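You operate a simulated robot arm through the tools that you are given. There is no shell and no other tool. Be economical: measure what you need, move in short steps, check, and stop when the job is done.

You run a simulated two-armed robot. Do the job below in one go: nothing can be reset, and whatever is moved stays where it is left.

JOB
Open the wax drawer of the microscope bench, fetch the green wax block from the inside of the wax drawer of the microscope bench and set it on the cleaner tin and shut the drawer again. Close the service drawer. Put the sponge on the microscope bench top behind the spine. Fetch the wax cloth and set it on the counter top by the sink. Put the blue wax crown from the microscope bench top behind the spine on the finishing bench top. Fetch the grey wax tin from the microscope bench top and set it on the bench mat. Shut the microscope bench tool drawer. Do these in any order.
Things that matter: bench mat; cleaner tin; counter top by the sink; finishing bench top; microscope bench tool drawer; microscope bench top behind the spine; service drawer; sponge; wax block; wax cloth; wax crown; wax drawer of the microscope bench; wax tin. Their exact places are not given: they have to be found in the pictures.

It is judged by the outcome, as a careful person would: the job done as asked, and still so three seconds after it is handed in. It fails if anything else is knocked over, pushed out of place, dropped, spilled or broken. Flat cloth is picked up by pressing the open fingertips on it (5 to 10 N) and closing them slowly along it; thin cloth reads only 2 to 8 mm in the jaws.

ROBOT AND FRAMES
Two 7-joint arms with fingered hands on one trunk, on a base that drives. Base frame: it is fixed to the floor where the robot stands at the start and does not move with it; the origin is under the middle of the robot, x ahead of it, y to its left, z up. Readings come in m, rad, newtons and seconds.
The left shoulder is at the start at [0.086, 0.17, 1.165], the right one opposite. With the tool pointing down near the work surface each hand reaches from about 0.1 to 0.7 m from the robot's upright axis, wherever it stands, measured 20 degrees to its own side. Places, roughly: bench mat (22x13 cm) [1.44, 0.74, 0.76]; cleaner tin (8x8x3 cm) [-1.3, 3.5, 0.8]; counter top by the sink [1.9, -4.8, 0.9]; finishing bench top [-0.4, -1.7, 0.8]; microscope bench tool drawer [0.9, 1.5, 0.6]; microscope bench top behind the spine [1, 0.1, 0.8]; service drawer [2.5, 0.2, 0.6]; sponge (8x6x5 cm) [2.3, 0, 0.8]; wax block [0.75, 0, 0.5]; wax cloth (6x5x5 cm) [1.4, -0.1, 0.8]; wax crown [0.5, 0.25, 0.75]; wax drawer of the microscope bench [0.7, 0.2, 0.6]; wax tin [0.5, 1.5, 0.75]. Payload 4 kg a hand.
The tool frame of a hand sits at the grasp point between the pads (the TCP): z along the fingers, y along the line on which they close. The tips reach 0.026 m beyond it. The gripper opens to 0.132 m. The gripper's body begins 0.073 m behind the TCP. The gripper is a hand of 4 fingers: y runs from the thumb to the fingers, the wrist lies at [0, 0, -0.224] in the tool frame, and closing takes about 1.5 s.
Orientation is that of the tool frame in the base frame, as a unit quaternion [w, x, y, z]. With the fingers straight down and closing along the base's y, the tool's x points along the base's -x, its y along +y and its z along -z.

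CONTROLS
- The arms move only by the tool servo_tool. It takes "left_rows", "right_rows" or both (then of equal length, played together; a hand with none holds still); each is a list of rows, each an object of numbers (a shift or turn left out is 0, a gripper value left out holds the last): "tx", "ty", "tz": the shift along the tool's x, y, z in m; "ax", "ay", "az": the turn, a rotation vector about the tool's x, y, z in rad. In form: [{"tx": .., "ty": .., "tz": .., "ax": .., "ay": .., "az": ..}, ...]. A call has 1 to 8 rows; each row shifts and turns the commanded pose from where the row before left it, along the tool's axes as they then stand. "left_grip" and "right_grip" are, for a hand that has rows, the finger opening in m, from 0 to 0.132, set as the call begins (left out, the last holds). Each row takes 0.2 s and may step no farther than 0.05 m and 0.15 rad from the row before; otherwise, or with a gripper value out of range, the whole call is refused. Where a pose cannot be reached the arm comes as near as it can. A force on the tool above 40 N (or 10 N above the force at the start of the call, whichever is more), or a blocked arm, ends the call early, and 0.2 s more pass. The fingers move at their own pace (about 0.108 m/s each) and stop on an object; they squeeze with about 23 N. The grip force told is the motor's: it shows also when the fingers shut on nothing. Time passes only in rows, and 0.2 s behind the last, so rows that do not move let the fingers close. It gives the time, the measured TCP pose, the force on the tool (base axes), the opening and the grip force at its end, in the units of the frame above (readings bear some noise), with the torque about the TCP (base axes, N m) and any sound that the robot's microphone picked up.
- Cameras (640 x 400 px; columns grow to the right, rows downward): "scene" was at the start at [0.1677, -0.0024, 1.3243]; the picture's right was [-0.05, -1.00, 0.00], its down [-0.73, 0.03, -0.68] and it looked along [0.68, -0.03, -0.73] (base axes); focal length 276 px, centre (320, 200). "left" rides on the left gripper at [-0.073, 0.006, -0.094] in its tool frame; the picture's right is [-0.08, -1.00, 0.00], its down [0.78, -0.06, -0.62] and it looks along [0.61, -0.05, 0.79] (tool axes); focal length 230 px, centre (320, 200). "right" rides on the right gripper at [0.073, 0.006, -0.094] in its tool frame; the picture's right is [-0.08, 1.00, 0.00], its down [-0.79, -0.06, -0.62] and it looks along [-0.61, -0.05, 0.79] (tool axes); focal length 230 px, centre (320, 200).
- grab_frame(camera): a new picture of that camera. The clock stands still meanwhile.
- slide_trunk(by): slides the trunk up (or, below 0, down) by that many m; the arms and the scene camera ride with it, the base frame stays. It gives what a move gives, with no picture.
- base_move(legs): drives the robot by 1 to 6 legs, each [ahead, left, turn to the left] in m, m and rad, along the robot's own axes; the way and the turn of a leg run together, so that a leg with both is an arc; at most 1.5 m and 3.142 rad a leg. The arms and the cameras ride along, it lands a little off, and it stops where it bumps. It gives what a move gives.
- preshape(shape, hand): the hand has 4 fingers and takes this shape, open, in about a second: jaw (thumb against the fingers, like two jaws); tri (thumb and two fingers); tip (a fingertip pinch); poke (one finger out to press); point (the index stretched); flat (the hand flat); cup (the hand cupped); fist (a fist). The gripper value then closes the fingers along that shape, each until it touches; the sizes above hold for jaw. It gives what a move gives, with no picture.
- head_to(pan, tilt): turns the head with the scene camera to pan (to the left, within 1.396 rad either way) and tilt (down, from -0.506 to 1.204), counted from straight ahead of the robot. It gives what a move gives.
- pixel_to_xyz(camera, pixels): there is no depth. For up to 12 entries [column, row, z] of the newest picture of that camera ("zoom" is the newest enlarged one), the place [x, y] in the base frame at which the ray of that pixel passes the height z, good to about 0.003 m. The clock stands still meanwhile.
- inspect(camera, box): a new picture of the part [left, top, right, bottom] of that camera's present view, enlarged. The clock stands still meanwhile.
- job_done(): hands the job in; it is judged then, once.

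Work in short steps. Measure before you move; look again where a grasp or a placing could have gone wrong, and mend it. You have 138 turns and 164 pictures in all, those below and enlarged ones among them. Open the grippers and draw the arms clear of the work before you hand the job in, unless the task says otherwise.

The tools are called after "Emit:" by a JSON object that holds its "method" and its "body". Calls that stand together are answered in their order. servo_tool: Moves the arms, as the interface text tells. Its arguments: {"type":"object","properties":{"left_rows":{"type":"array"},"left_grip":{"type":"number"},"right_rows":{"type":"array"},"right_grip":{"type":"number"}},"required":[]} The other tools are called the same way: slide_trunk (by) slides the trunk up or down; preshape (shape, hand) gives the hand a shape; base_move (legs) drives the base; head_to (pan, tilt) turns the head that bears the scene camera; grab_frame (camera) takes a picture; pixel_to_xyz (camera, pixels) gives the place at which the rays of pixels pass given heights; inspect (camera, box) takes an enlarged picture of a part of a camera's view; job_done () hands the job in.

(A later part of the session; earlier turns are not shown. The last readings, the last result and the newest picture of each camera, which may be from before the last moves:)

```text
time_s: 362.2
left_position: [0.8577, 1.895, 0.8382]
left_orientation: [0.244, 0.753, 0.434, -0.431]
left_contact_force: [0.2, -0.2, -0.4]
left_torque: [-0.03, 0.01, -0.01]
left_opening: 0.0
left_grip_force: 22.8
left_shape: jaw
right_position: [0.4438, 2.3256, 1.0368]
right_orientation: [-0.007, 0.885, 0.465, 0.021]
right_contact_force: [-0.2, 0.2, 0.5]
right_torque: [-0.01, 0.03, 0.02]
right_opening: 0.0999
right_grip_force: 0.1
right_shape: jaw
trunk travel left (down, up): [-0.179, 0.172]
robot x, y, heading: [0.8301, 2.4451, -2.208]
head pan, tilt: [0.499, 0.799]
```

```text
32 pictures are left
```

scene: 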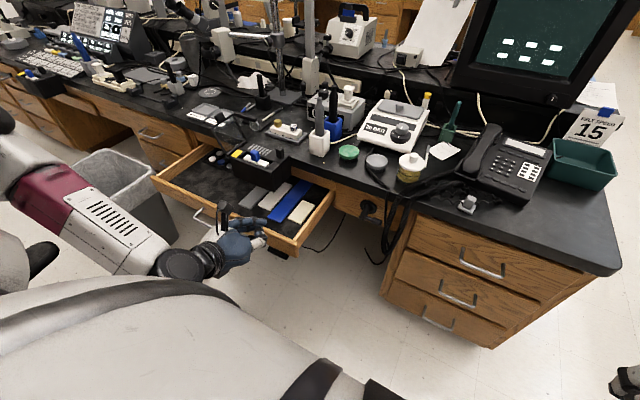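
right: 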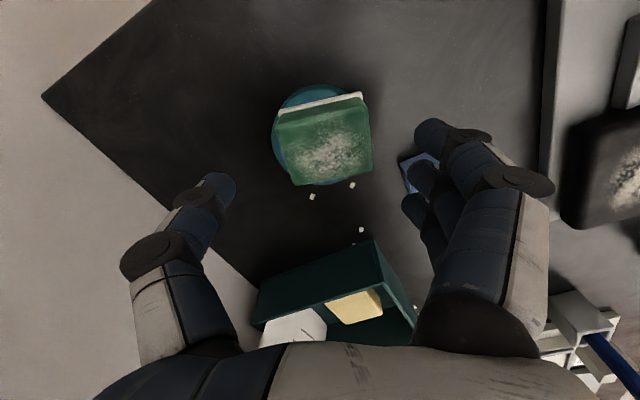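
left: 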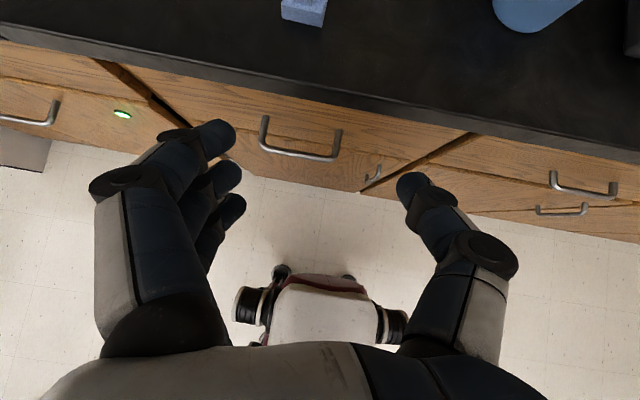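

Hand is in front of the drawer's right end. I lower it to z ≈ 0.65.

Emit:
{"method": "servo_tool", "body": {"left_rows": [{"tz": 0.0247, "tx": 0.0435}, {"tz": 0.0247, "tx": 0.0435}, {"tz": 0.0247, "tx": 0.0435}, {"tz": 0.0173, "tx": 0.0305}, {}]}}

Emit:
{"method": "base_move", "body": {"legs": [[0.25, 0, 0]]}}

Emit:
{"method": "grab_frame", "body": {"camera": "scene"}}

```text
time_s: 363.4
left_position: [0.8579, 1.9012, 0.6542]
left_orientation: [0.245, 0.752, 0.435, -0.431]
left_contact_force: [0.0, -0.5, 0.1]
left_torque: [-0.02, 0.0, 0.0]
left_opening: 0.0
left_grip_force: 23.0
left_shape: jaw
right_position: [0.4442, 2.3249, 1.0367]
right_orientation: [-0.007, 0.885, 0.466, 0.021]
right_contact_force: [0.9, 0.5, -0.7]
right_torque: [0.02, -0.01, 0.0]
right_opening: 0.0996
right_grip_force: 0.1
right_shape: jaw
trunk travel left (down, up): [-0.179, 0.172]
robot x, y, heading: [0.829, 2.4422, -2.207]
head pan, tilt: [0.499, 0.799]
```

```text
time_s: 365.2
left_position: [0.7099, 1.6993, 0.6538]
left_orientation: [0.244, 0.753, 0.433, -0.431]
left_contact_force: [0.7, -0.3, -0.6]
left_torque: [0.02, 0.0, 0.0]
left_opening: 0.0
left_grip_force: 23.0
left_shape: jaw
right_position: [0.295, 2.125, 1.0366]
right_orientation: [-0.008, 0.885, 0.466, 0.02]
right_contact_force: [-0.1, -0.5, 0.5]
right_torque: [0.0, -0.03, -0.01]
right_opening: 0.0997
right_grip_force: 0.0
right_shape: jaw
trunk travel left (down, up): [-0.179, 0.172]
robot x, y, heading: [0.688, 2.244, -2.207]
head pan, tilt: [0.499, 0.799]
```

```text
31 pictures are left
```

scene: 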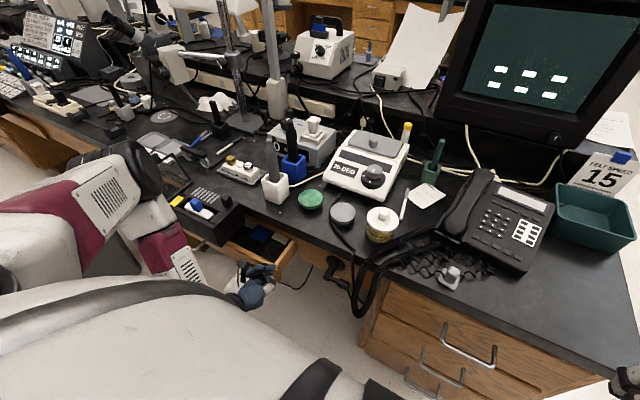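

The drawer is sliding in. I push the remaining ~9 cm.

Emit:
{"method": "base_move", "body": {"legs": [[0.12, 0, 0]]}}

Emit:
{"method": "grab_frame", "body": {"camera": "scene"}}

```text
time_s: 366.4
left_position: [0.659, 1.6267, 0.653]
left_orientation: [0.244, 0.754, 0.435, -0.428]
left_contact_force: [2.5, 6.7, 7.2]
left_torque: [-0.13, -0.01, 0.07]
left_opening: 0.0
left_grip_force: 23.1
left_shape: jaw
right_position: [0.2394, 2.0475, 1.0373]
right_orientation: [-0.006, 0.884, 0.466, 0.021]
right_contact_force: [1.0, 0.3, 0.2]
right_torque: [-0.01, 0.03, -0.03]
right_opening: 0.1002
right_grip_force: 0.0
right_shape: jaw
trunk travel left (down, up): [-0.179, 0.172]
robot x, y, heading: [0.6256, 2.1654, -2.202]
head pan, tilt: [0.499, 0.799]
stopped in leg 1: the force on the tool passed its limit at 60 N (the readings are from after the stop); the commanded pose is now the measured one
```

```text
30 pictures are left
```

scene: 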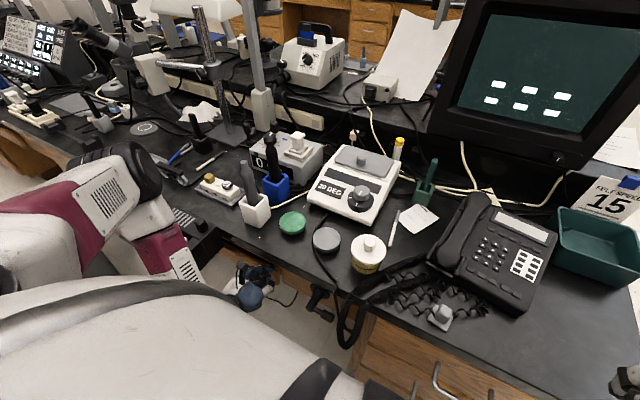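

The tool drawer is home (tips at d 1.677). I back off 0.24, raise and straighten the left hand out of the way.

Emit:
{"method": "base_move", "body": {"legs": [[-0.24, -0.03, 0]]}}

Emit:
{"method": "servo_tool", "body": {"left_rows": [{"tz": -0.0247, "tx": -0.0435}, {"tz": -0.0247, "tx": -0.0435}, {"tz": -0.0247, "tx": -0.0435}, {"tz": -0.0247, "tx": -0.0435}, {"tz": -0.0247, "tx": -0.0435}, {"tz": -0.0247, "tx": -0.0435}]}}

Emit:
{"method": "servo_tool", "body": {"left_rows": [{"ay": 0.15}, {"ay": 0.15}, {"ay": 0.15}, {"ay": 0.15}, {"ay": 0.15}, {"ay": 0.15}, {"ay": 0.15}, {"tz": -0.045}], "left_grip": 0.1}}

Emit:
{"method": "grab_frame", "body": {"camera": "scene"}}

```text
time_s: 368.1
left_position: [0.7745, 1.8337, 0.6528]
left_orientation: [0.244, 0.754, 0.436, -0.427]
left_contact_force: [-0.3, 0.2, 0.2]
left_torque: [0.02, 0.03, -0.02]
left_opening: 0.0
left_grip_force: 23.7
left_shape: jaw
right_position: [0.3545, 2.2555, 1.0357]
right_orientation: [-0.007, 0.884, 0.467, 0.021]
right_contact_force: [0.1, 0.4, 0.6]
right_torque: [0.0, 0.04, 0.03]
right_opening: 0.1002
right_grip_force: 0.1
right_shape: jaw
trunk travel left (down, up): [-0.179, 0.172]
robot x, y, heading: [0.7384, 2.3702, -2.2]
head pan, tilt: [0.499, 0.799]
```

```text
time_s: 369.5
left_position: [0.7732, 1.7724, 0.9074]
left_orientation: [0.245, 0.753, 0.437, -0.426]
left_contact_force: [-0.6, -0.3, -0.1]
left_torque: [0.02, 0.01, 0.0]
left_opening: 0.0
left_grip_force: 23.2
left_shape: jaw
left hand out of reach, approached as far as the arm can: row 4, 5, 6
right_position: [0.3546, 2.2554, 1.0363]
right_orientation: [-0.006, 0.884, 0.466, 0.021]
right_contact_force: [-0.9, -0.2, -0.5]
right_torque: [0.0, 0.0, -0.03]
right_opening: 0.1
right_grip_force: 0.1
right_shape: jaw
trunk travel left (down, up): [-0.179, 0.172]
robot x, y, heading: [0.7404, 2.3713, -2.206]
head pan, tilt: [0.499, 0.799]
```

```text
time_s: 371.3
left_position: [0.7697, 1.7754, 0.9557]
left_orientation: [-0.007, 0.866, 0.5, 0.007]
left_contact_force: [0.3, -0.1, -0.1]
left_torque: [-0.02, -0.01, -0.01]
left_opening: 0.0998
left_grip_force: 0.0
left_shape: jaw
right_position: [0.3554, 2.2569, 1.0371]
right_orientation: [-0.007, 0.884, 0.467, 0.02]
right_contact_force: [0.5, 1.1, -0.5]
right_torque: [-0.02, 0.01, 0.01]
right_opening: 0.0996
right_grip_force: 0.0
right_shape: jaw
trunk travel left (down, up): [-0.179, 0.172]
robot x, y, heading: [0.7418, 2.3732, -2.207]
head pan, tilt: [0.499, 0.799]
```

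```text
29 pictures are left
```

scene: 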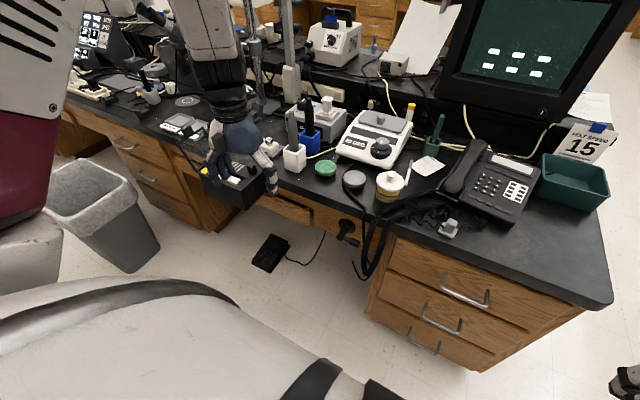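

The tool drawer is flush. I move the left hand up and aside, advance 0.22 m, and bring the right hand toward the grey tin.

Emit:
{"method": "servo_tool", "body": {"left_rows": [{"ty": 0.03, "tx": 0.02, "tz": -0.03}, {"ty": 0.03, "tx": 0.02, "tz": -0.03}, {"ty": 0.03, "tx": 0.02, "tz": -0.03}, {"tx": 0.03}]}}

Emit:
{"method": "base_move", "body": {"legs": [[0.22, 0, 0]]}}

Emit:
{"method": "servo_tool", "body": {"right_rows": [{"ty": 0.045, "tx": -0.015}, {"ty": 0.045, "tx": -0.015}, {"ty": 0.045, "tx": -0.015}, {"ty": 0.045, "tx": -0.02}, {"ty": 0.045, "tx": -0.02}, {"ty": 0.045, "tx": -0.02}, {"ty": 0.045, "tx": -0.02}, {"ty": 0.045, "tx": -0.02}], "right_grip": 0.1}}

Emit:
{"method": "grab_frame", "body": {"camera": "right"}}

Emit:
{"method": "grab_frame", "body": {"camera": "scene"}}

```text
time_s: 372.3
left_position: [0.8922, 1.8078, 1.0454]
left_orientation: [-0.006, 0.866, 0.499, 0.008]
left_contact_force: [0.8, 0.1, 0.3]
left_torque: [0.01, 0.01, 0.03]
left_opening: 0.0998
left_grip_force: 0.0
left_shape: jaw
right_position: [0.3537, 2.2549, 1.0378]
right_orientation: [-0.007, 0.884, 0.467, 0.021]
right_contact_force: [0.0, -0.4, 0.4]
right_torque: [-0.03, 0.01, -0.02]
right_opening: 0.0996
right_grip_force: 0.0
right_shape: jaw
trunk travel left (down, up): [-0.179, 0.172]
robot x, y, heading: [0.7389, 2.3701, -2.206]
head pan, tilt: [0.499, 0.799]
```

```text
time_s: 374.1
left_position: [0.7584, 1.6223, 1.0437]
left_orientation: [-0.007, 0.865, 0.502, 0.007]
left_contact_force: [-0.4, -0.4, -0.2]
left_torque: [0.01, 0.0, 0.02]
left_opening: 0.0996
left_grip_force: 0.2
left_shape: jaw
right_position: [0.2179, 2.0636, 1.0357]
right_orientation: [-0.007, 0.883, 0.469, 0.021]
right_contact_force: [-0.5, -1.0, -0.4]
right_torque: [-0.02, 0.0, 0.0]
right_opening: 0.1
right_grip_force: 0.0
right_shape: jaw
trunk travel left (down, up): [-0.179, 0.172]
robot x, y, heading: [0.605, 2.184, -2.193]
head pan, tilt: [0.499, 0.799]
```

```text
time_s: 375.9
left_position: [0.7608, 1.6209, 1.044]
left_orientation: [-0.008, 0.865, 0.502, 0.007]
left_contact_force: [0.9, -0.1, 0.3]
left_torque: [0.01, 0.01, 0.0]
left_opening: 0.0996
left_grip_force: 0.0
left_shape: jaw
right_position: [0.4412, 1.7413, 1.0328]
right_orientation: [-0.008, 0.882, 0.471, 0.02]
right_contact_force: [0.6, -0.4, -0.5]
right_torque: [0.02, 0.01, 0.0]
right_opening: 0.0998
right_grip_force: 0.0
right_shape: jaw
trunk travel left (down, up): [-0.179, 0.172]
robot x, y, heading: [0.6025, 2.1863, -2.198]
head pan, tilt: [0.499, 0.799]
```

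```text
28 pictures are left
```

right: 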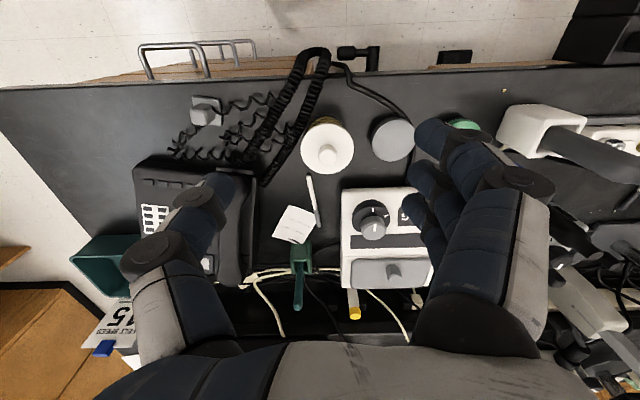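

```text
27 pictures are left
```

scene: 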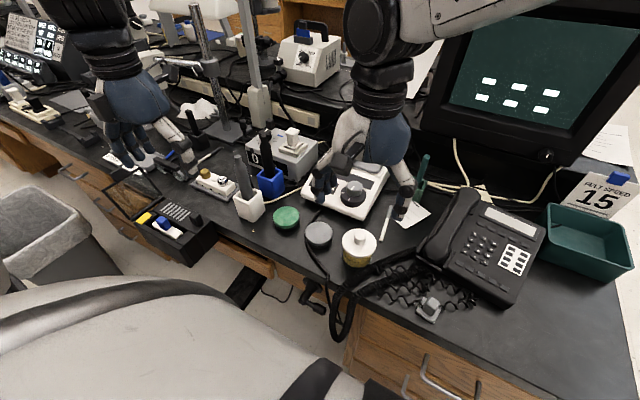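

I measure the grey tin and its neighbours to pick the finger directions.

Emit:
{"method": "pixel_to_xyz", "body": {"camera": "right", "pixels": [[393, 138, 0.778], [371, 139, 0.778], [415, 139, 0.778], [393, 118, 0.778], [355, 142, 0.79], [448, 128, 0.778], [395, 190, 0.79], [400, 108, 0.757], [385, 92, 0.757]]}}

Emit:
{"method": "pixel_to_xyz", "body": {"camera": "scene", "pixels": [[318, 231, 0.778], [305, 234, 0.77], [332, 234, 0.77], [286, 215, 0.778]]}}

Emit:
{"method": "inspect", "body": {"camera": "scene", "box": [260, 190, 400, 290]}}

```text
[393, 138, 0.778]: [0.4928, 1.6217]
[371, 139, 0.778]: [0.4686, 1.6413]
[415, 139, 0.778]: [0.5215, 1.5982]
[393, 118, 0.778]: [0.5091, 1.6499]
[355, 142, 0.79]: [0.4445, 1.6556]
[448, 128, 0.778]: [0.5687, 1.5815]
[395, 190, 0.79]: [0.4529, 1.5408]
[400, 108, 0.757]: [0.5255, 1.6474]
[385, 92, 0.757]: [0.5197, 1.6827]
```

```text
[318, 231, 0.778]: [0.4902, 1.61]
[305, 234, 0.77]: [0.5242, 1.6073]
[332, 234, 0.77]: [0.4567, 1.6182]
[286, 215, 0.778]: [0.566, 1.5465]
```

```text
4.00 times, centred on (330, 240) of scene
```

zoom: 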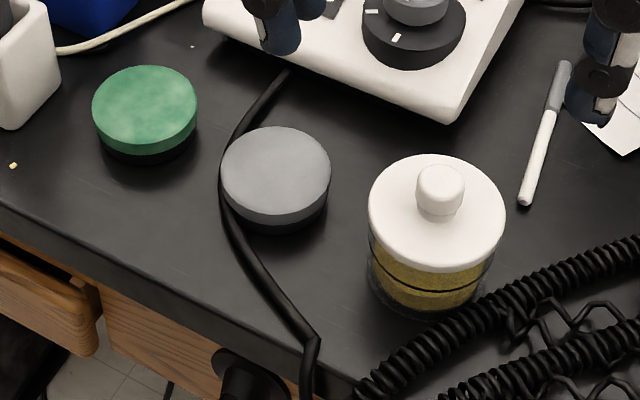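

Fingers fit along s (2.8 cm gap to the clear tin, cable only low). I position above the tin and descend partway.

Emit:
{"method": "servo_tool", "body": {"right_rows": [{"tx": -0.0277, "ty": 0.0375}, {"tx": -0.0277, "ty": 0.0375}, {"tx": -0.0276, "ty": 0.0375}, {"tz": 0.045}, {"tz": 0.045}, {"tz": 0.045}, {"tz": 0.03}, {}], "right_grip": 0.095}}

Emit:
{"method": "grab_frame", "body": {"camera": "right"}}

```text
time_s: 377.9
left_position: [0.7596, 1.6209, 1.044]
left_orientation: [-0.006, 0.865, 0.502, 0.008]
left_contact_force: [-0.4, 0.2, -0.4]
left_torque: [-0.02, -0.04, 0.02]
left_opening: 0.0999
left_grip_force: 0.0
left_shape: jaw
right_position: [0.4064, 1.6504, 0.8766]
right_orientation: [0.005, 0.909, 0.417, 0.021]
right_contact_force: [1.5, 0.3, -0.2]
right_torque: [-0.04, 0.03, 0.02]
right_opening: 0.0954
right_grip_force: 0.1
right_shape: jaw
right hand out of reach, approached as far as the arm can: row 3
trunk travel left (down, up): [-0.179, 0.172]
robot x, y, heading: [0.6011, 2.1864, -2.196]
head pan, tilt: [0.499, 0.799]
stopped in row 8 (right hand): the arm was blocked; the commanded pose is now the measured one
```

```text
25 pictures are left
```

right: 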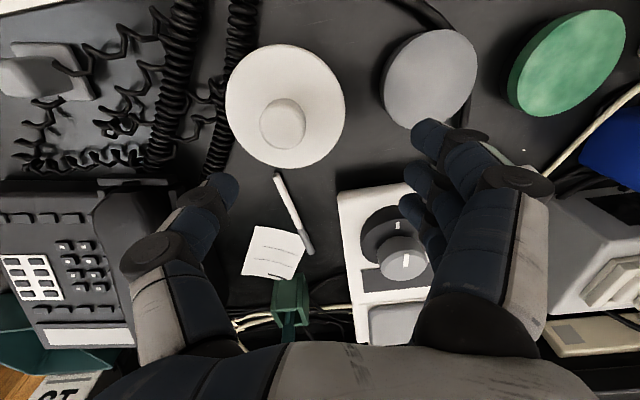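

The right arm can't cross that far. I raise the trunk 0.1 m (clearing chair and tools) and turn the base left 0.6 rad so the tin lies in front of the right arm.

Emit:
{"method": "slide_trunk", "body": {"by": 0.1}}

Emit:
{"method": "base_move", "body": {"legs": [[0, 0, 0.6]]}}

Emit:
{"method": "servo_tool", "body": {"right_rows": [{"ty": -0.045}, {"ty": -0.045}, {"ty": -0.045}, {"ty": -0.045}, {}]}}

Emit:
{"method": "head_to", "body": {"pan": 0.0, "tilt": 0.85}}

Emit:
{"method": "grab_frame", "body": {"camera": "scene"}}

Emit:
{"method": "grab_frame", "body": {"camera": "right"}}

```text
time_s: 379.2
left_position: [0.7594, 1.621, 1.1429]
left_orientation: [-0.008, 0.865, 0.502, 0.008]
left_contact_force: [0.6, 0.0, 0.0]
left_torque: [-0.02, -0.03, 0.02]
left_opening: 0.0999
left_grip_force: 0.1
left_shape: jaw
right_position: [0.3453, 1.6453, 0.9913]
right_orientation: [0.017, 0.928, 0.371, 0.022]
right_contact_force: [-0.4, 1.0, -0.3]
right_torque: [0.01, 0.03, -0.04]
right_opening: 0.0953
right_grip_force: 0.1
right_shape: jaw
trunk travel left (down, up): [-0.279, 0.072]
robot x, y, heading: [0.605, 2.1843, -2.195]
head pan, tilt: [0.499, 0.799]
```

```text
time_s: 381.2
left_position: [1.0458, 1.8013, 1.1445]
left_orientation: [-0.009, 0.684, 0.73, 0.004]
left_contact_force: [-1.0, 0.1, -0.2]
left_torque: [0.03, 0.01, 0.02]
left_opening: 0.0997
left_grip_force: 0.0
left_shape: jaw
right_position: [0.6864, 1.5957, 0.9834]
right_orientation: [0.005, 0.781, 0.623, 0.029]
right_contact_force: [-0.5, -0.1, -0.3]
right_torque: [0.04, -0.01, 0.04]
right_opening: 0.0954
right_grip_force: 0.1
right_shape: jaw
trunk travel left (down, up): [-0.279, 0.072]
robot x, y, heading: [0.6042, 2.1844, -1.609]
head pan, tilt: [0.499, 0.799]
```

```text
time_s: 382.4
left_position: [1.0467, 1.8011, 1.1459]
left_orientation: [-0.01, 0.683, 0.731, 0.006]
left_contact_force: [-0.7, -0.2, 0.1]
left_torque: [0.04, 0.0, 0.01]
left_opening: 0.0998
left_grip_force: 0.1
left_shape: jaw
right_position: [0.5129, 1.6349, 0.9764]
right_orientation: [0.005, 0.782, 0.623, 0.027]
right_contact_force: [0.7, -0.4, -0.2]
right_torque: [0.02, 0.02, -0.02]
right_opening: 0.0955
right_grip_force: 0.0
right_shape: jaw
trunk travel left (down, up): [-0.279, 0.072]
robot x, y, heading: [0.6035, 2.1838, -1.607]
head pan, tilt: [0.499, 0.799]
```

```text
time_s: 383.4
left_position: [1.045, 1.8017, 1.1447]
left_orientation: [-0.009, 0.682, 0.731, 0.004]
left_contact_force: [-0.5, -0.7, -0.3]
left_torque: [0.02, 0.04, -0.02]
left_opening: 0.0997
left_grip_force: 0.2
left_shape: jaw
right_position: [0.5125, 1.6357, 0.976]
right_orientation: [0.004, 0.781, 0.623, 0.03]
right_contact_force: [0.0, -0.6, 0.2]
right_torque: [-0.03, -0.01, -0.03]
right_opening: 0.0952
right_grip_force: 0.1
right_shape: jaw
trunk travel left (down, up): [-0.279, 0.072]
robot x, y, heading: [0.605, 2.1881, -1.612]
head pan, tilt: [0.0, 0.85]
```

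```text
24 pictures are left
```

scene: 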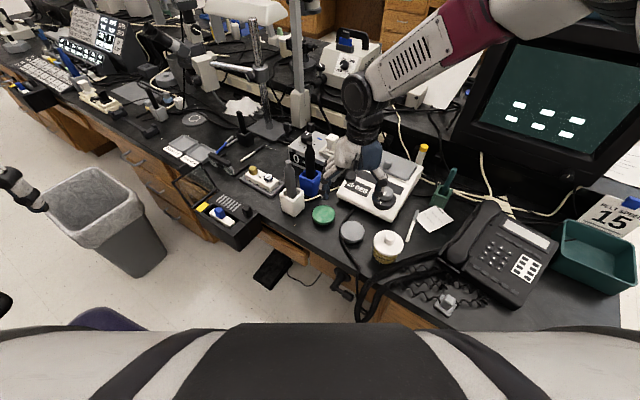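

```text
23 pictures are left
```

right: 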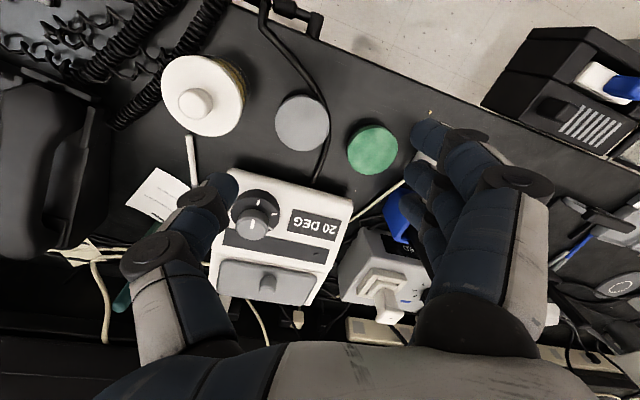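

I measure the tin again from both views and rotate the hand so the fingers close along the bench edge direction.

Emit:
{"method": "pixel_to_xyz", "body": {"camera": "right", "pixels": [[302, 122, 0.778], [275, 124, 0.775], [330, 121, 0.775], [372, 148, 0.778], [203, 95, 0.79]]}}

Emit:
{"method": "pixel_to_xyz", "body": {"camera": "scene", "pixels": [[352, 230, 0.778], [323, 213, 0.778]]}}

Emit:
{"method": "servo_tool", "body": {"right_rows": [{"az": 0.14}, {"az": 0.14}, {"az": 0.13}, {}]}}

```text
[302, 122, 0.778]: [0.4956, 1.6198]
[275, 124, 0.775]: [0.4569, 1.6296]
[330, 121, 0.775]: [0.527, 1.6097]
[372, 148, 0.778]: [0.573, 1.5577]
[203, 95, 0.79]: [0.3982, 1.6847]
```

```text
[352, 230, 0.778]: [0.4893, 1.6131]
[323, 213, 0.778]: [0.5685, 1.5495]
```

```text
time_s: 384.4
left_position: [1.0456, 1.8014, 1.1444]
left_orientation: [-0.009, 0.683, 0.731, 0.004]
left_contact_force: [-0.2, -0.9, 0.8]
left_torque: [0.0, 0.02, 0.01]
left_opening: 0.1002
left_grip_force: 0.0
left_shape: jaw
right_position: [0.5115, 1.6355, 0.9758]
right_orientation: [-0.001, 0.892, 0.451, 0.028]
right_contact_force: [-0.1, 0.4, 0.1]
right_torque: [0.01, 0.01, 0.01]
right_opening: 0.0954
right_grip_force: 0.0
right_shape: jaw
trunk travel left (down, up): [-0.279, 0.072]
robot x, y, heading: [0.6041, 2.1891, -1.609]
head pan, tilt: [0.0, 0.85]
```

Centre ≈ (0.493,1.617). I level the hand, shift, and descend to just above the tin.

Emit:
{"method": "servo_tool", "body": {"right_rows": [{"ay": -0.05, "ax": 0.023}, {"tx": -0.026, "ty": -0.004}, {"tz": 0.045}, {"tz": 0.045}, {"tz": 0.04}, {}]}}

Emit:
{"method": "grab_frame", "body": {"camera": "right"}}

```text
time_s: 385.8
left_position: [1.0464, 1.8027, 1.1441]
left_orientation: [-0.009, 0.682, 0.731, 0.005]
left_contact_force: [-0.3, -0.5, 0.1]
left_torque: [-0.01, 0.0, -0.02]
left_opening: 0.0998
left_grip_force: 0.2
left_shape: jaw
right_position: [0.49, 1.6198, 0.8437]
right_orientation: [-0.001, 0.892, 0.452, 0.001]
right_contact_force: [0.1, 0.0, -0.2]
right_torque: [-0.01, 0.04, 0.02]
right_opening: 0.0951
right_grip_force: 0.2
right_shape: jaw
trunk travel left (down, up): [-0.279, 0.072]
robot x, y, heading: [0.6039, 2.1878, -1.603]
head pan, tilt: [0.0, 0.85]
```

```text
22 pictures are left
```

right: 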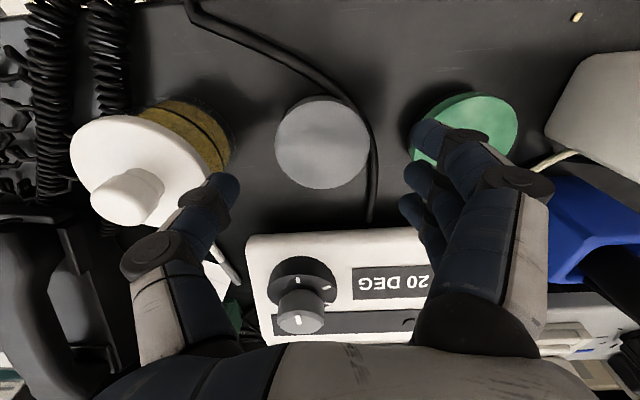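

Alignment is right on; the side gaps are narrow, so I reduce the opening to 0.085 and descend to z ≈ 0.797, then close.

Emit:
{"method": "servo_tool", "body": {"right_rows": [{}, {}, {"tz": 0.02}, {"tz": 0.015}, {"tz": 0.012}, {}], "right_grip": 0.085}}

Emit:
{"method": "servo_tool", "body": {"right_rows": [{}, {}, {}, {}, {}], "right_grip": 0.03}}

Emit:
{"method": "grab_frame", "body": {"camera": "right"}}

```text
time_s: 387.2
left_position: [1.0453, 1.8028, 1.145]
left_orientation: [-0.008, 0.682, 0.731, 0.004]
left_contact_force: [-0.7, 0.6, -0.6]
left_torque: [0.01, 0.01, 0.0]
left_opening: 0.0997
left_grip_force: 0.0
left_shape: jaw
right_position: [0.4905, 1.6198, 0.7956]
right_orientation: [-0.001, 0.892, 0.451, 0.001]
right_contact_force: [-0.5, -0.4, -0.5]
right_torque: [0.01, -0.02, 0.0]
right_opening: 0.0854
right_grip_force: 0.0
right_shape: jaw
trunk travel left (down, up): [-0.279, 0.072]
robot x, y, heading: [0.6063, 2.1862, -1.61]
head pan, tilt: [0.0, 0.85]
heard: snap
```

```text
time_s: 388.4
left_position: [1.0455, 1.8022, 1.1454]
left_orientation: [-0.009, 0.682, 0.731, 0.005]
left_contact_force: [0.4, -1.2, -0.1]
left_torque: [-0.01, 0.0, 0.02]
left_opening: 0.0999
left_grip_force: 0.1
left_shape: jaw
right_position: [0.4902, 1.6198, 0.7964]
right_orientation: [-0.001, 0.892, 0.451, 0.001]
right_contact_force: [-0.6, -0.6, -0.2]
right_torque: [0.03, -0.01, 0.02]
right_opening: 0.0567
right_grip_force: 22.9
right_shape: jaw
trunk travel left (down, up): [-0.279, 0.072]
robot x, y, heading: [0.6053, 2.1869, -1.608]
head pan, tilt: [0.0, 0.85]
heard: snap
```

```text
21 pictures are left
```

right: 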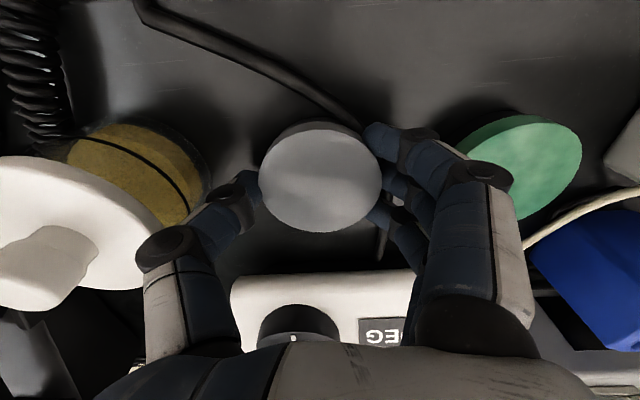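

Gripped at 0.057 (a snap was heard). I lift and check the tin is whole.

Emit:
{"method": "servo_tool", "body": {"right_rows": [{"tz": -0.02}, {"tz": -0.04}, {"tz": -0.04}, {"tz": -0.045}, {"tz": -0.045}, {}]}}

Emit:
{"method": "grab_frame", "body": {"camera": "right"}}

```text
time_s: 389.8
left_position: [1.0464, 1.8007, 1.145]
left_orientation: [-0.009, 0.683, 0.731, 0.006]
left_contact_force: [0.0, -0.1, 0.7]
left_torque: [0.01, -0.01, 0.02]
left_opening: 0.0999
left_grip_force: 0.0
left_shape: jaw
right_position: [0.493, 1.6178, 0.9916]
right_orientation: [-0.002, 0.892, 0.452, 0.0]
right_contact_force: [0.3, -0.1, -1.0]
right_torque: [0.01, -0.02, 0.02]
right_opening: 0.0567
right_grip_force: 22.9
right_shape: jaw
trunk travel left (down, up): [-0.279, 0.072]
robot x, y, heading: [0.6077, 2.1851, -1.61]
head pan, tilt: [0.0, 0.85]
```

```text
20 pictures are left
```

right: 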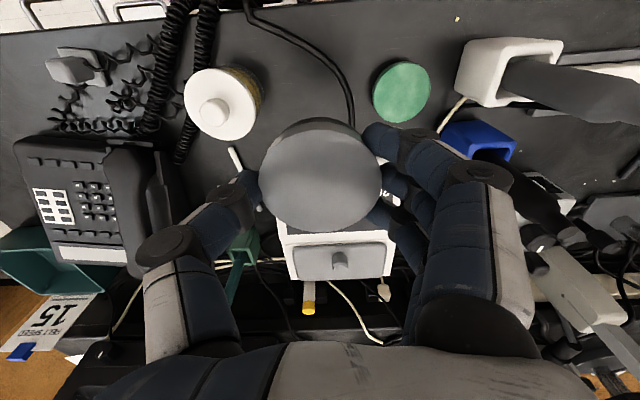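

The tin is whole and held. I raise and retract it, back away from the bench, turn, and retrace the route past the chair.

Emit:
{"method": "servo_tool", "body": {"right_rows": [{"tz": -0.04}, {"tz": -0.04}, {"tx": 0.045}, {"tx": 0.045}, {"tx": 0.045}, {"tx": 0.03}]}}

Emit:
{"method": "base_move", "body": {"legs": [[-0.45, 0, 0], [0, 0, -2.167], [0, -0.76, 0], [-0.87, 0, 0], [-0.45, 0.27, 0], [-0.6, 0, 0]]}}

```text
time_s: 391.2
left_position: [1.0462, 1.8023, 1.1437]
left_orientation: [-0.009, 0.682, 0.731, 0.005]
left_contact_force: [0.3, -0.5, -0.1]
left_torque: [0.02, -0.03, 0.0]
left_opening: 0.0997
left_grip_force: 0.1
left_shape: jaw
right_position: [0.5891, 1.7523, 1.0708]
right_orientation: [-0.001, 0.892, 0.452, 0.001]
right_contact_force: [0.0, 1.0, -0.4]
right_torque: [0.0, 0.03, -0.02]
right_opening: 0.0566
right_grip_force: 22.7
right_shape: jaw
trunk travel left (down, up): [-0.279, 0.072]
robot x, y, heading: [0.6071, 2.1846, -1.61]
head pan, tilt: [0.0, 0.85]
```

```text
time_s: 415.8
left_position: [1.9245, 1.7617, 1.1447]
left_orientation: [-0.001, 0.968, -0.252, 0.009]
left_contact_force: [0.8, 0.3, -0.2]
left_torque: [0.03, -0.02, 0.0]
left_opening: 0.0999
left_grip_force: 0.0
left_shape: jaw
right_position: [2.1321, 2.1736, 1.0711]
right_orientation: [0.001, 0.822, -0.57, 0.001]
right_contact_force: [-0.5, 0.1, -1.2]
right_torque: [0.0, 0.01, -0.01]
right_opening: 0.056
right_grip_force: 22.8
right_shape: jaw
trunk travel left (down, up): [-0.279, 0.072]
robot x, y, heading: [2.486, 1.9212, 2.528]
head pan, tilt: [0.0, 0.85]
```

I finish the route to s≈1.14, face the bench, and look for the mat.

Emit:
{"method": "base_move", "body": {"legs": [[-0.28, 0.4, -0.022], [0, 0, 1.571], [0.42, 0, 0]]}}

Emit:
{"method": "head_to", "body": {"pan": -0.35, "tilt": 0.75}}

Emit:
{"method": "grab_frame", "body": {"camera": "scene"}}

Emit:
{"method": "inspect", "body": {"camera": "scene", "box": [220, 60, 620, 310]}}

Emit:
{"method": "grab_frame", "body": {"camera": "right"}}

```text
time_s: 425.9
left_position: [2.3648, 0.5349, 1.1441]
left_orientation: [-0.008, 0.868, 0.496, 0.008]
left_contact_force: [0.1, -0.4, -0.3]
left_torque: [0.03, -0.03, 0.0]
left_opening: 0.0999
left_grip_force: 0.0
left_shape: jaw
right_position: [1.9583, 0.7523, 1.0704]
right_orientation: [0.001, 0.986, 0.167, 0.0]
right_contact_force: [0.4, 1.1, -2.1]
right_torque: [-0.03, -0.01, -0.02]
right_opening: 0.0558
right_grip_force: 23.1
right_shape: jaw
trunk travel left (down, up): [-0.279, 0.072]
robot x, y, heading: [2.2169, 1.1022, -2.206]
head pan, tilt: [0.0, 0.85]
```

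```text
time_s: 426.7
left_position: [2.3644, 0.536, 1.1439]
left_orientation: [-0.006, 0.869, 0.495, 0.007]
left_contact_force: [-0.7, 0.4, 0.5]
left_torque: [-0.01, -0.01, -0.03]
left_opening: 0.0999
left_grip_force: 0.0
left_shape: jaw
right_position: [1.958, 0.7527, 1.069]
right_orientation: [0.0, 0.986, 0.167, 0.001]
right_contact_force: [0.2, 0.2, -0.5]
right_torque: [0.02, -0.02, 0.01]
right_opening: 0.0556
right_grip_force: 23.0
right_shape: jaw
trunk travel left (down, up): [-0.279, 0.072]
robot x, y, heading: [2.2206, 1.1012, -2.207]
head pan, tilt: [-0.351, 0.75]
```

```text
19 pictures are left
```

scene: 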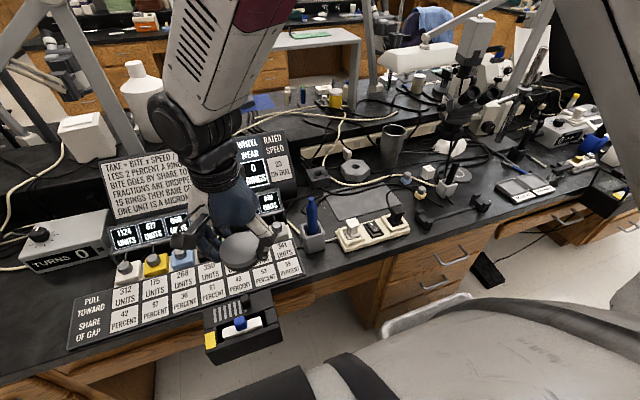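

```text
1.60 times, centred on (420, 185) of scene
```

zoom: 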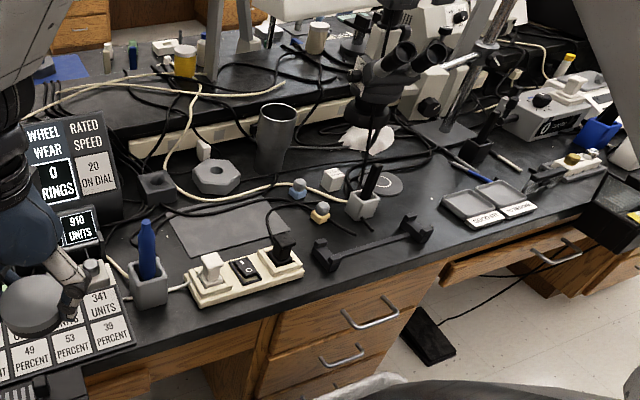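

```text
17 pictures are left
```

right: 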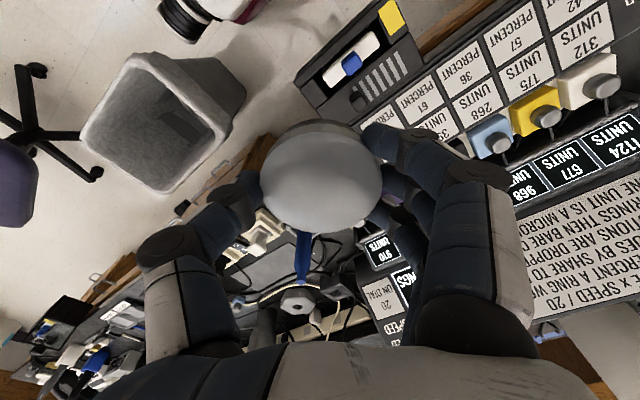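

The grey mat lies at zoom (230,230), behind the power strip. I measure it and its surroundings.

Emit:
{"method": "pixel_to_xyz", "body": {"camera": "zoom", "pixels": [[168, 214, 0.752], [272, 203, 0.752], [292, 243, 0.752], [198, 258, 0.752], [230, 230, 0.752], [250, 285, 0.78], [213, 175, 0.78], [285, 225, 0.79], [148, 250, 0.83], [275, 110, 0.86]]}}

```text
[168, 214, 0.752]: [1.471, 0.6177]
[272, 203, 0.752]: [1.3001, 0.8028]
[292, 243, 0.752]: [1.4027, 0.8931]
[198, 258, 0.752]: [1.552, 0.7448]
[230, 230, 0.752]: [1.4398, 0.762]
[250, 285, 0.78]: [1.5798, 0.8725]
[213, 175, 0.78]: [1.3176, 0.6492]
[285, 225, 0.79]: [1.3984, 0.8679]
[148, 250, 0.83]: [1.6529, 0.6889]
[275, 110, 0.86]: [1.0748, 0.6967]
```

Mat centre ≈ (1.432,0.764). I advance slightly, turn left 0.5 rad to bring the right shoulder nearer, lower the trunk back, and carry the tin most of the way.

Emit:
{"method": "base_move", "body": {"legs": [[0.06, -0.03, 0], [0, 0, 0.5]]}}

Emit:
{"method": "slide_trunk", "body": {"by": -0.1}}

Emit:
{"method": "servo_tool", "body": {"right_rows": [{"tx": -0.0252, "ty": -0.0413}, {"tx": -0.0252, "ty": -0.0413}, {"tx": -0.0252, "ty": -0.0413}, {"tx": -0.0252, "ty": -0.0413}, {"tx": -0.0252, "ty": -0.0413}, {"tx": -0.0252, "ty": -0.0413}, {"tx": -0.0252, "ty": -0.0413}, {"tx": -0.0252, "ty": -0.0413}]}}

Emit:
{"method": "servo_tool", "body": {"right_rows": [{"tx": -0.0252, "ty": -0.0413}, {"tx": -0.0252, "ty": -0.0413}, {"tx": -0.0252, "ty": -0.0413}, {}]}}

Emit:
{"method": "grab_frame", "body": {"camera": "right"}}

```text
time_s: 429.1
left_position: [2.5641, 0.6494, 1.1432]
left_orientation: [-0.01, 0.714, 0.7, 0.005]
left_contact_force: [0.4, -0.5, 0.0]
left_torque: [-0.02, 0.0, -0.01]
left_opening: 0.0996
left_grip_force: 0.0
left_shape: jaw
right_position: [2.1045, 0.6407, 1.0702]
right_orientation: [0.001, 0.911, 0.411, 0.001]
right_contact_force: [-0.1, 0.5, -1.2]
right_torque: [0.01, 0.03, 0.0]
right_opening: 0.0558
right_grip_force: 23.1
right_shape: jaw
trunk travel left (down, up): [-0.279, 0.072]
robot x, y, heading: [2.1609, 1.0704, -1.701]
head pan, tilt: [-0.351, 0.75]
```

```text
time_s: 430.5
left_position: [2.5637, 0.6498, 1.0446]
left_orientation: [-0.009, 0.714, 0.7, 0.005]
left_contact_force: [0.6, -0.1, 0.1]
left_torque: [-0.01, 0.05, 0.01]
left_opening: 0.0999
left_grip_force: 0.0
left_shape: jaw
right_position: [2.1032, 0.6409, 0.9707]
right_orientation: [-0.002, 0.912, 0.409, 0.004]
right_contact_force: [1.0, 0.7, -0.9]
right_torque: [-0.01, -0.03, 0.02]
right_opening: 0.0558
right_grip_force: 22.8
right_shape: jaw
trunk travel left (down, up): [-0.179, 0.172]
robot x, y, heading: [2.158, 1.072, -1.702]
head pan, tilt: [-0.351, 0.75]
```

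```text
time_s: 432.3
left_position: [2.5629, 0.6497, 1.0443]
left_orientation: [-0.008, 0.714, 0.7, 0.006]
left_contact_force: [-0.5, 0.5, 0.5]
left_torque: [0.02, -0.01, -0.02]
left_opening: 0.0997
left_grip_force: 0.1
left_shape: jaw
right_position: [1.7208, 0.7117, 0.9652]
right_orientation: [-0.001, 0.912, 0.41, 0.001]
right_contact_force: [1.1, -0.1, -1.5]
right_torque: [0.01, 0.03, 0.0]
right_opening: 0.0556
right_grip_force: 23.3
right_shape: jaw
trunk travel left (down, up): [-0.179, 0.172]
robot x, y, heading: [2.1581, 1.0722, -1.704]
head pan, tilt: [-0.351, 0.75]
```

```text
time_s: 432.6
left_position: [2.5676, 0.6511, 1.0441]
left_orientation: [-0.009, 0.714, 0.7, 0.004]
left_contact_force: [0.6, 0.7, -0.4]
left_torque: [-0.01, -0.06, 0.01]
left_opening: 0.0998
left_grip_force: 0.1
left_shape: jaw
right_position: [1.7002, 0.7102, 0.9689]
right_orientation: [0.007, 0.91, 0.415, 0.003]
right_contact_force: [30.2, -8.7, 9.9]
right_torque: [-0.31, -0.88, 0.3]
right_opening: 0.0584
right_grip_force: 22.9
right_shape: jaw
trunk travel left (down, up): [-0.179, 0.172]
robot x, y, heading: [2.1589, 1.0705, -1.698]
head pan, tilt: [-0.351, 0.75]
stopped in row 1 (right hand): the force on the tool passed its limit at 48 N (the readings are from after the stop); the commanded pose is now the measured one
```

```text
16 pictures are left
```

right: 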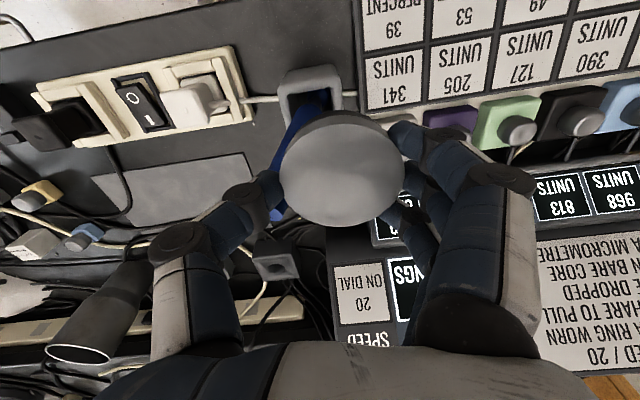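

The tin touched the tall blue tool handle. I back off, rise well above it, pass over and come down above the mat.

Emit:
{"method": "servo_tool", "body": {"right_rows": [{"tx": 0.015, "ty": 0.03}, {"tz": -0.045}, {"tz": -0.045}, {"tz": -0.045}, {}]}}

Emit:
{"method": "servo_tool", "body": {"right_rows": [{"tx": -0.0216, "ty": -0.0381}, {"tx": -0.0216, "ty": -0.0381}, {"tx": -0.0216, "ty": -0.0381}, {"tx": -0.0216, "ty": -0.0381}, {"tx": -0.0216, "ty": -0.0381}, {"tx": -0.0216, "ty": -0.0381}, {"tx": -0.0216, "ty": -0.0381}, {}]}}

Emit:
{"method": "servo_tool", "body": {"right_rows": [{"tz": 0.04}, {"tz": 0.04}, {"tz": 0.04}, {"tz": 0.04}, {}]}}

Emit:
{"method": "grab_frame", "body": {"camera": "right"}}

Emit:
{"method": "inspect", "body": {"camera": "scene", "box": [320, 60, 640, 260]}}

```text
time_s: 433.9
left_position: [2.5643, 0.6509, 1.0436]
left_orientation: [-0.008, 0.714, 0.701, 0.006]
left_contact_force: [-1.0, 0.0, -0.6]
left_torque: [-0.01, -0.03, -0.02]
left_opening: 0.0999
left_grip_force: 0.0
left_shape: jaw
right_position: [1.724, 0.703, 1.1015]
right_orientation: [0.005, 0.911, 0.413, 0.003]
right_contact_force: [0.4, -0.6, -1.6]
right_torque: [-0.02, 0.01, 0.0]
right_opening: 0.0553
right_grip_force: 23.4
right_shape: jaw
trunk travel left (down, up): [-0.179, 0.172]
robot x, y, heading: [2.1589, 1.0719, -1.696]
head pan, tilt: [-0.351, 0.75]
```

```text
time_s: 435.6
left_position: [2.564, 0.6503, 1.0442]
left_orientation: [-0.008, 0.713, 0.701, 0.005]
left_contact_force: [-0.2, -0.3, 0.0]
left_torque: [0.0, 0.04, 0.01]
left_opening: 0.0998
left_grip_force: 0.1
left_shape: jaw
right_position: [1.4258, 0.7703, 1.0961]
right_orientation: [0.004, 0.91, 0.414, 0.004]
right_contact_force: [0.0, -0.2, -0.8]
right_torque: [0.04, 0.04, 0.04]
right_opening: 0.0553
right_grip_force: 23.1
right_shape: jaw
trunk travel left (down, up): [-0.179, 0.172]
robot x, y, heading: [2.1593, 1.0709, -1.704]
head pan, tilt: [-0.351, 0.75]
```

```text
time_s: 436.9
left_position: [2.5667, 0.6501, 1.0445]
left_orientation: [-0.008, 0.714, 0.7, 0.006]
left_contact_force: [0.1, 0.0, -0.3]
left_torque: [-0.04, 0.02, -0.01]
left_opening: 0.0997
left_grip_force: 0.0
left_shape: jaw
right_position: [1.4279, 0.7677, 0.9358]
right_orientation: [0.005, 0.911, 0.412, 0.004]
right_contact_force: [1.0, -0.2, -1.1]
right_torque: [0.0, 0.0, 0.0]
right_opening: 0.0553
right_grip_force: 23.3
right_shape: jaw
trunk travel left (down, up): [-0.179, 0.172]
robot x, y, heading: [2.1573, 1.0703, -1.698]
head pan, tilt: [-0.351, 0.75]
```

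```text
15 pictures are left
```

right: 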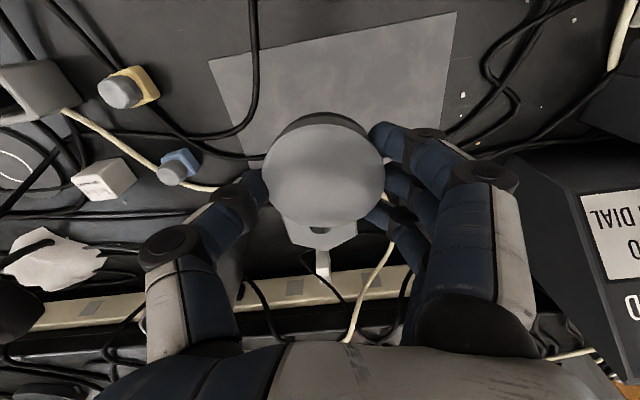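

```text
2.00 times, centred on (480, 160) of scene
```

zoom: 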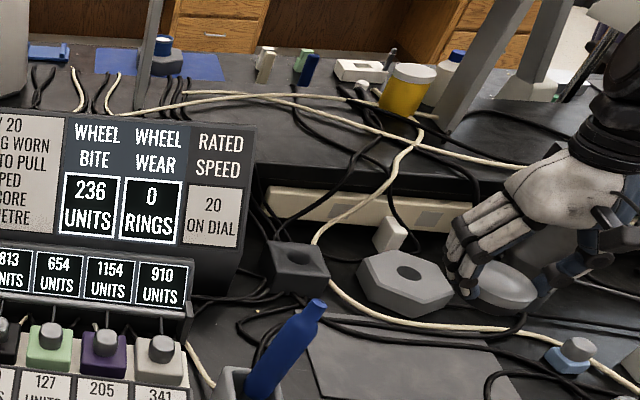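

Emit:
{"method": "pixel_to_xyz", "body": {"camera": "right", "pixels": [[208, 60, 0.752], [456, 12, 0.752], [443, 130, 0.752], [262, 158, 0.752], [320, 100, 0.752]]}}

Emit:
{"method": "servo_tool", "body": {"right_rows": [{"tx": 0.008, "ty": 0.012, "tz": 0.03}, {"tz": 0.04}, {"tz": 0.03}, {"tz": 0.02}, {"tz": 0.01}, {}]}}

Emit:
{"method": "grab_frame", "body": {"camera": "right"}}

```text
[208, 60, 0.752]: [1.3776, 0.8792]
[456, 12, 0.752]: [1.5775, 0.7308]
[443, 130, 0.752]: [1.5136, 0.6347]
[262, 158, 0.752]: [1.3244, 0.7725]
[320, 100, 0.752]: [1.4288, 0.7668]
```

```text
time_s: 438.2
left_position: [2.5652, 0.6499, 1.0436]
left_orientation: [-0.008, 0.714, 0.7, 0.005]
left_contact_force: [0.0, 0.2, -0.4]
left_torque: [0.01, 0.02, 0.03]
left_opening: 0.0994
left_grip_force: 0.1
left_shape: jaw
right_position: [1.4434, 0.7649, 0.8082]
right_orientation: [0.005, 0.911, 0.413, 0.004]
right_contact_force: [0.5, 0.2, -1.0]
right_torque: [0.0, 0.01, 0.04]
right_opening: 0.0553
right_grip_force: 23.0
right_shape: jaw
trunk travel left (down, up): [-0.179, 0.172]
robot x, y, heading: [2.1615, 1.071, -1.701]
head pan, tilt: [-0.351, 0.75]
```

```text
13 pictures are left
```

right: 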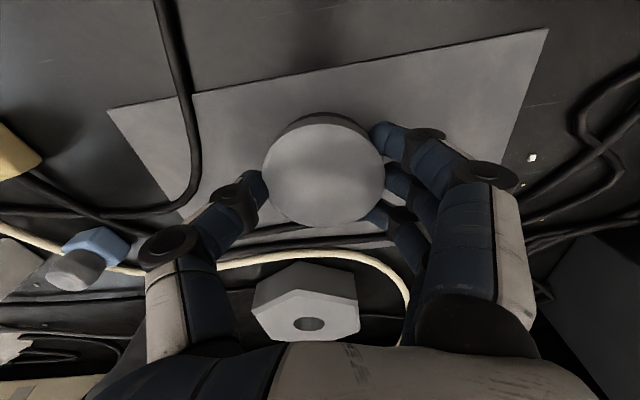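

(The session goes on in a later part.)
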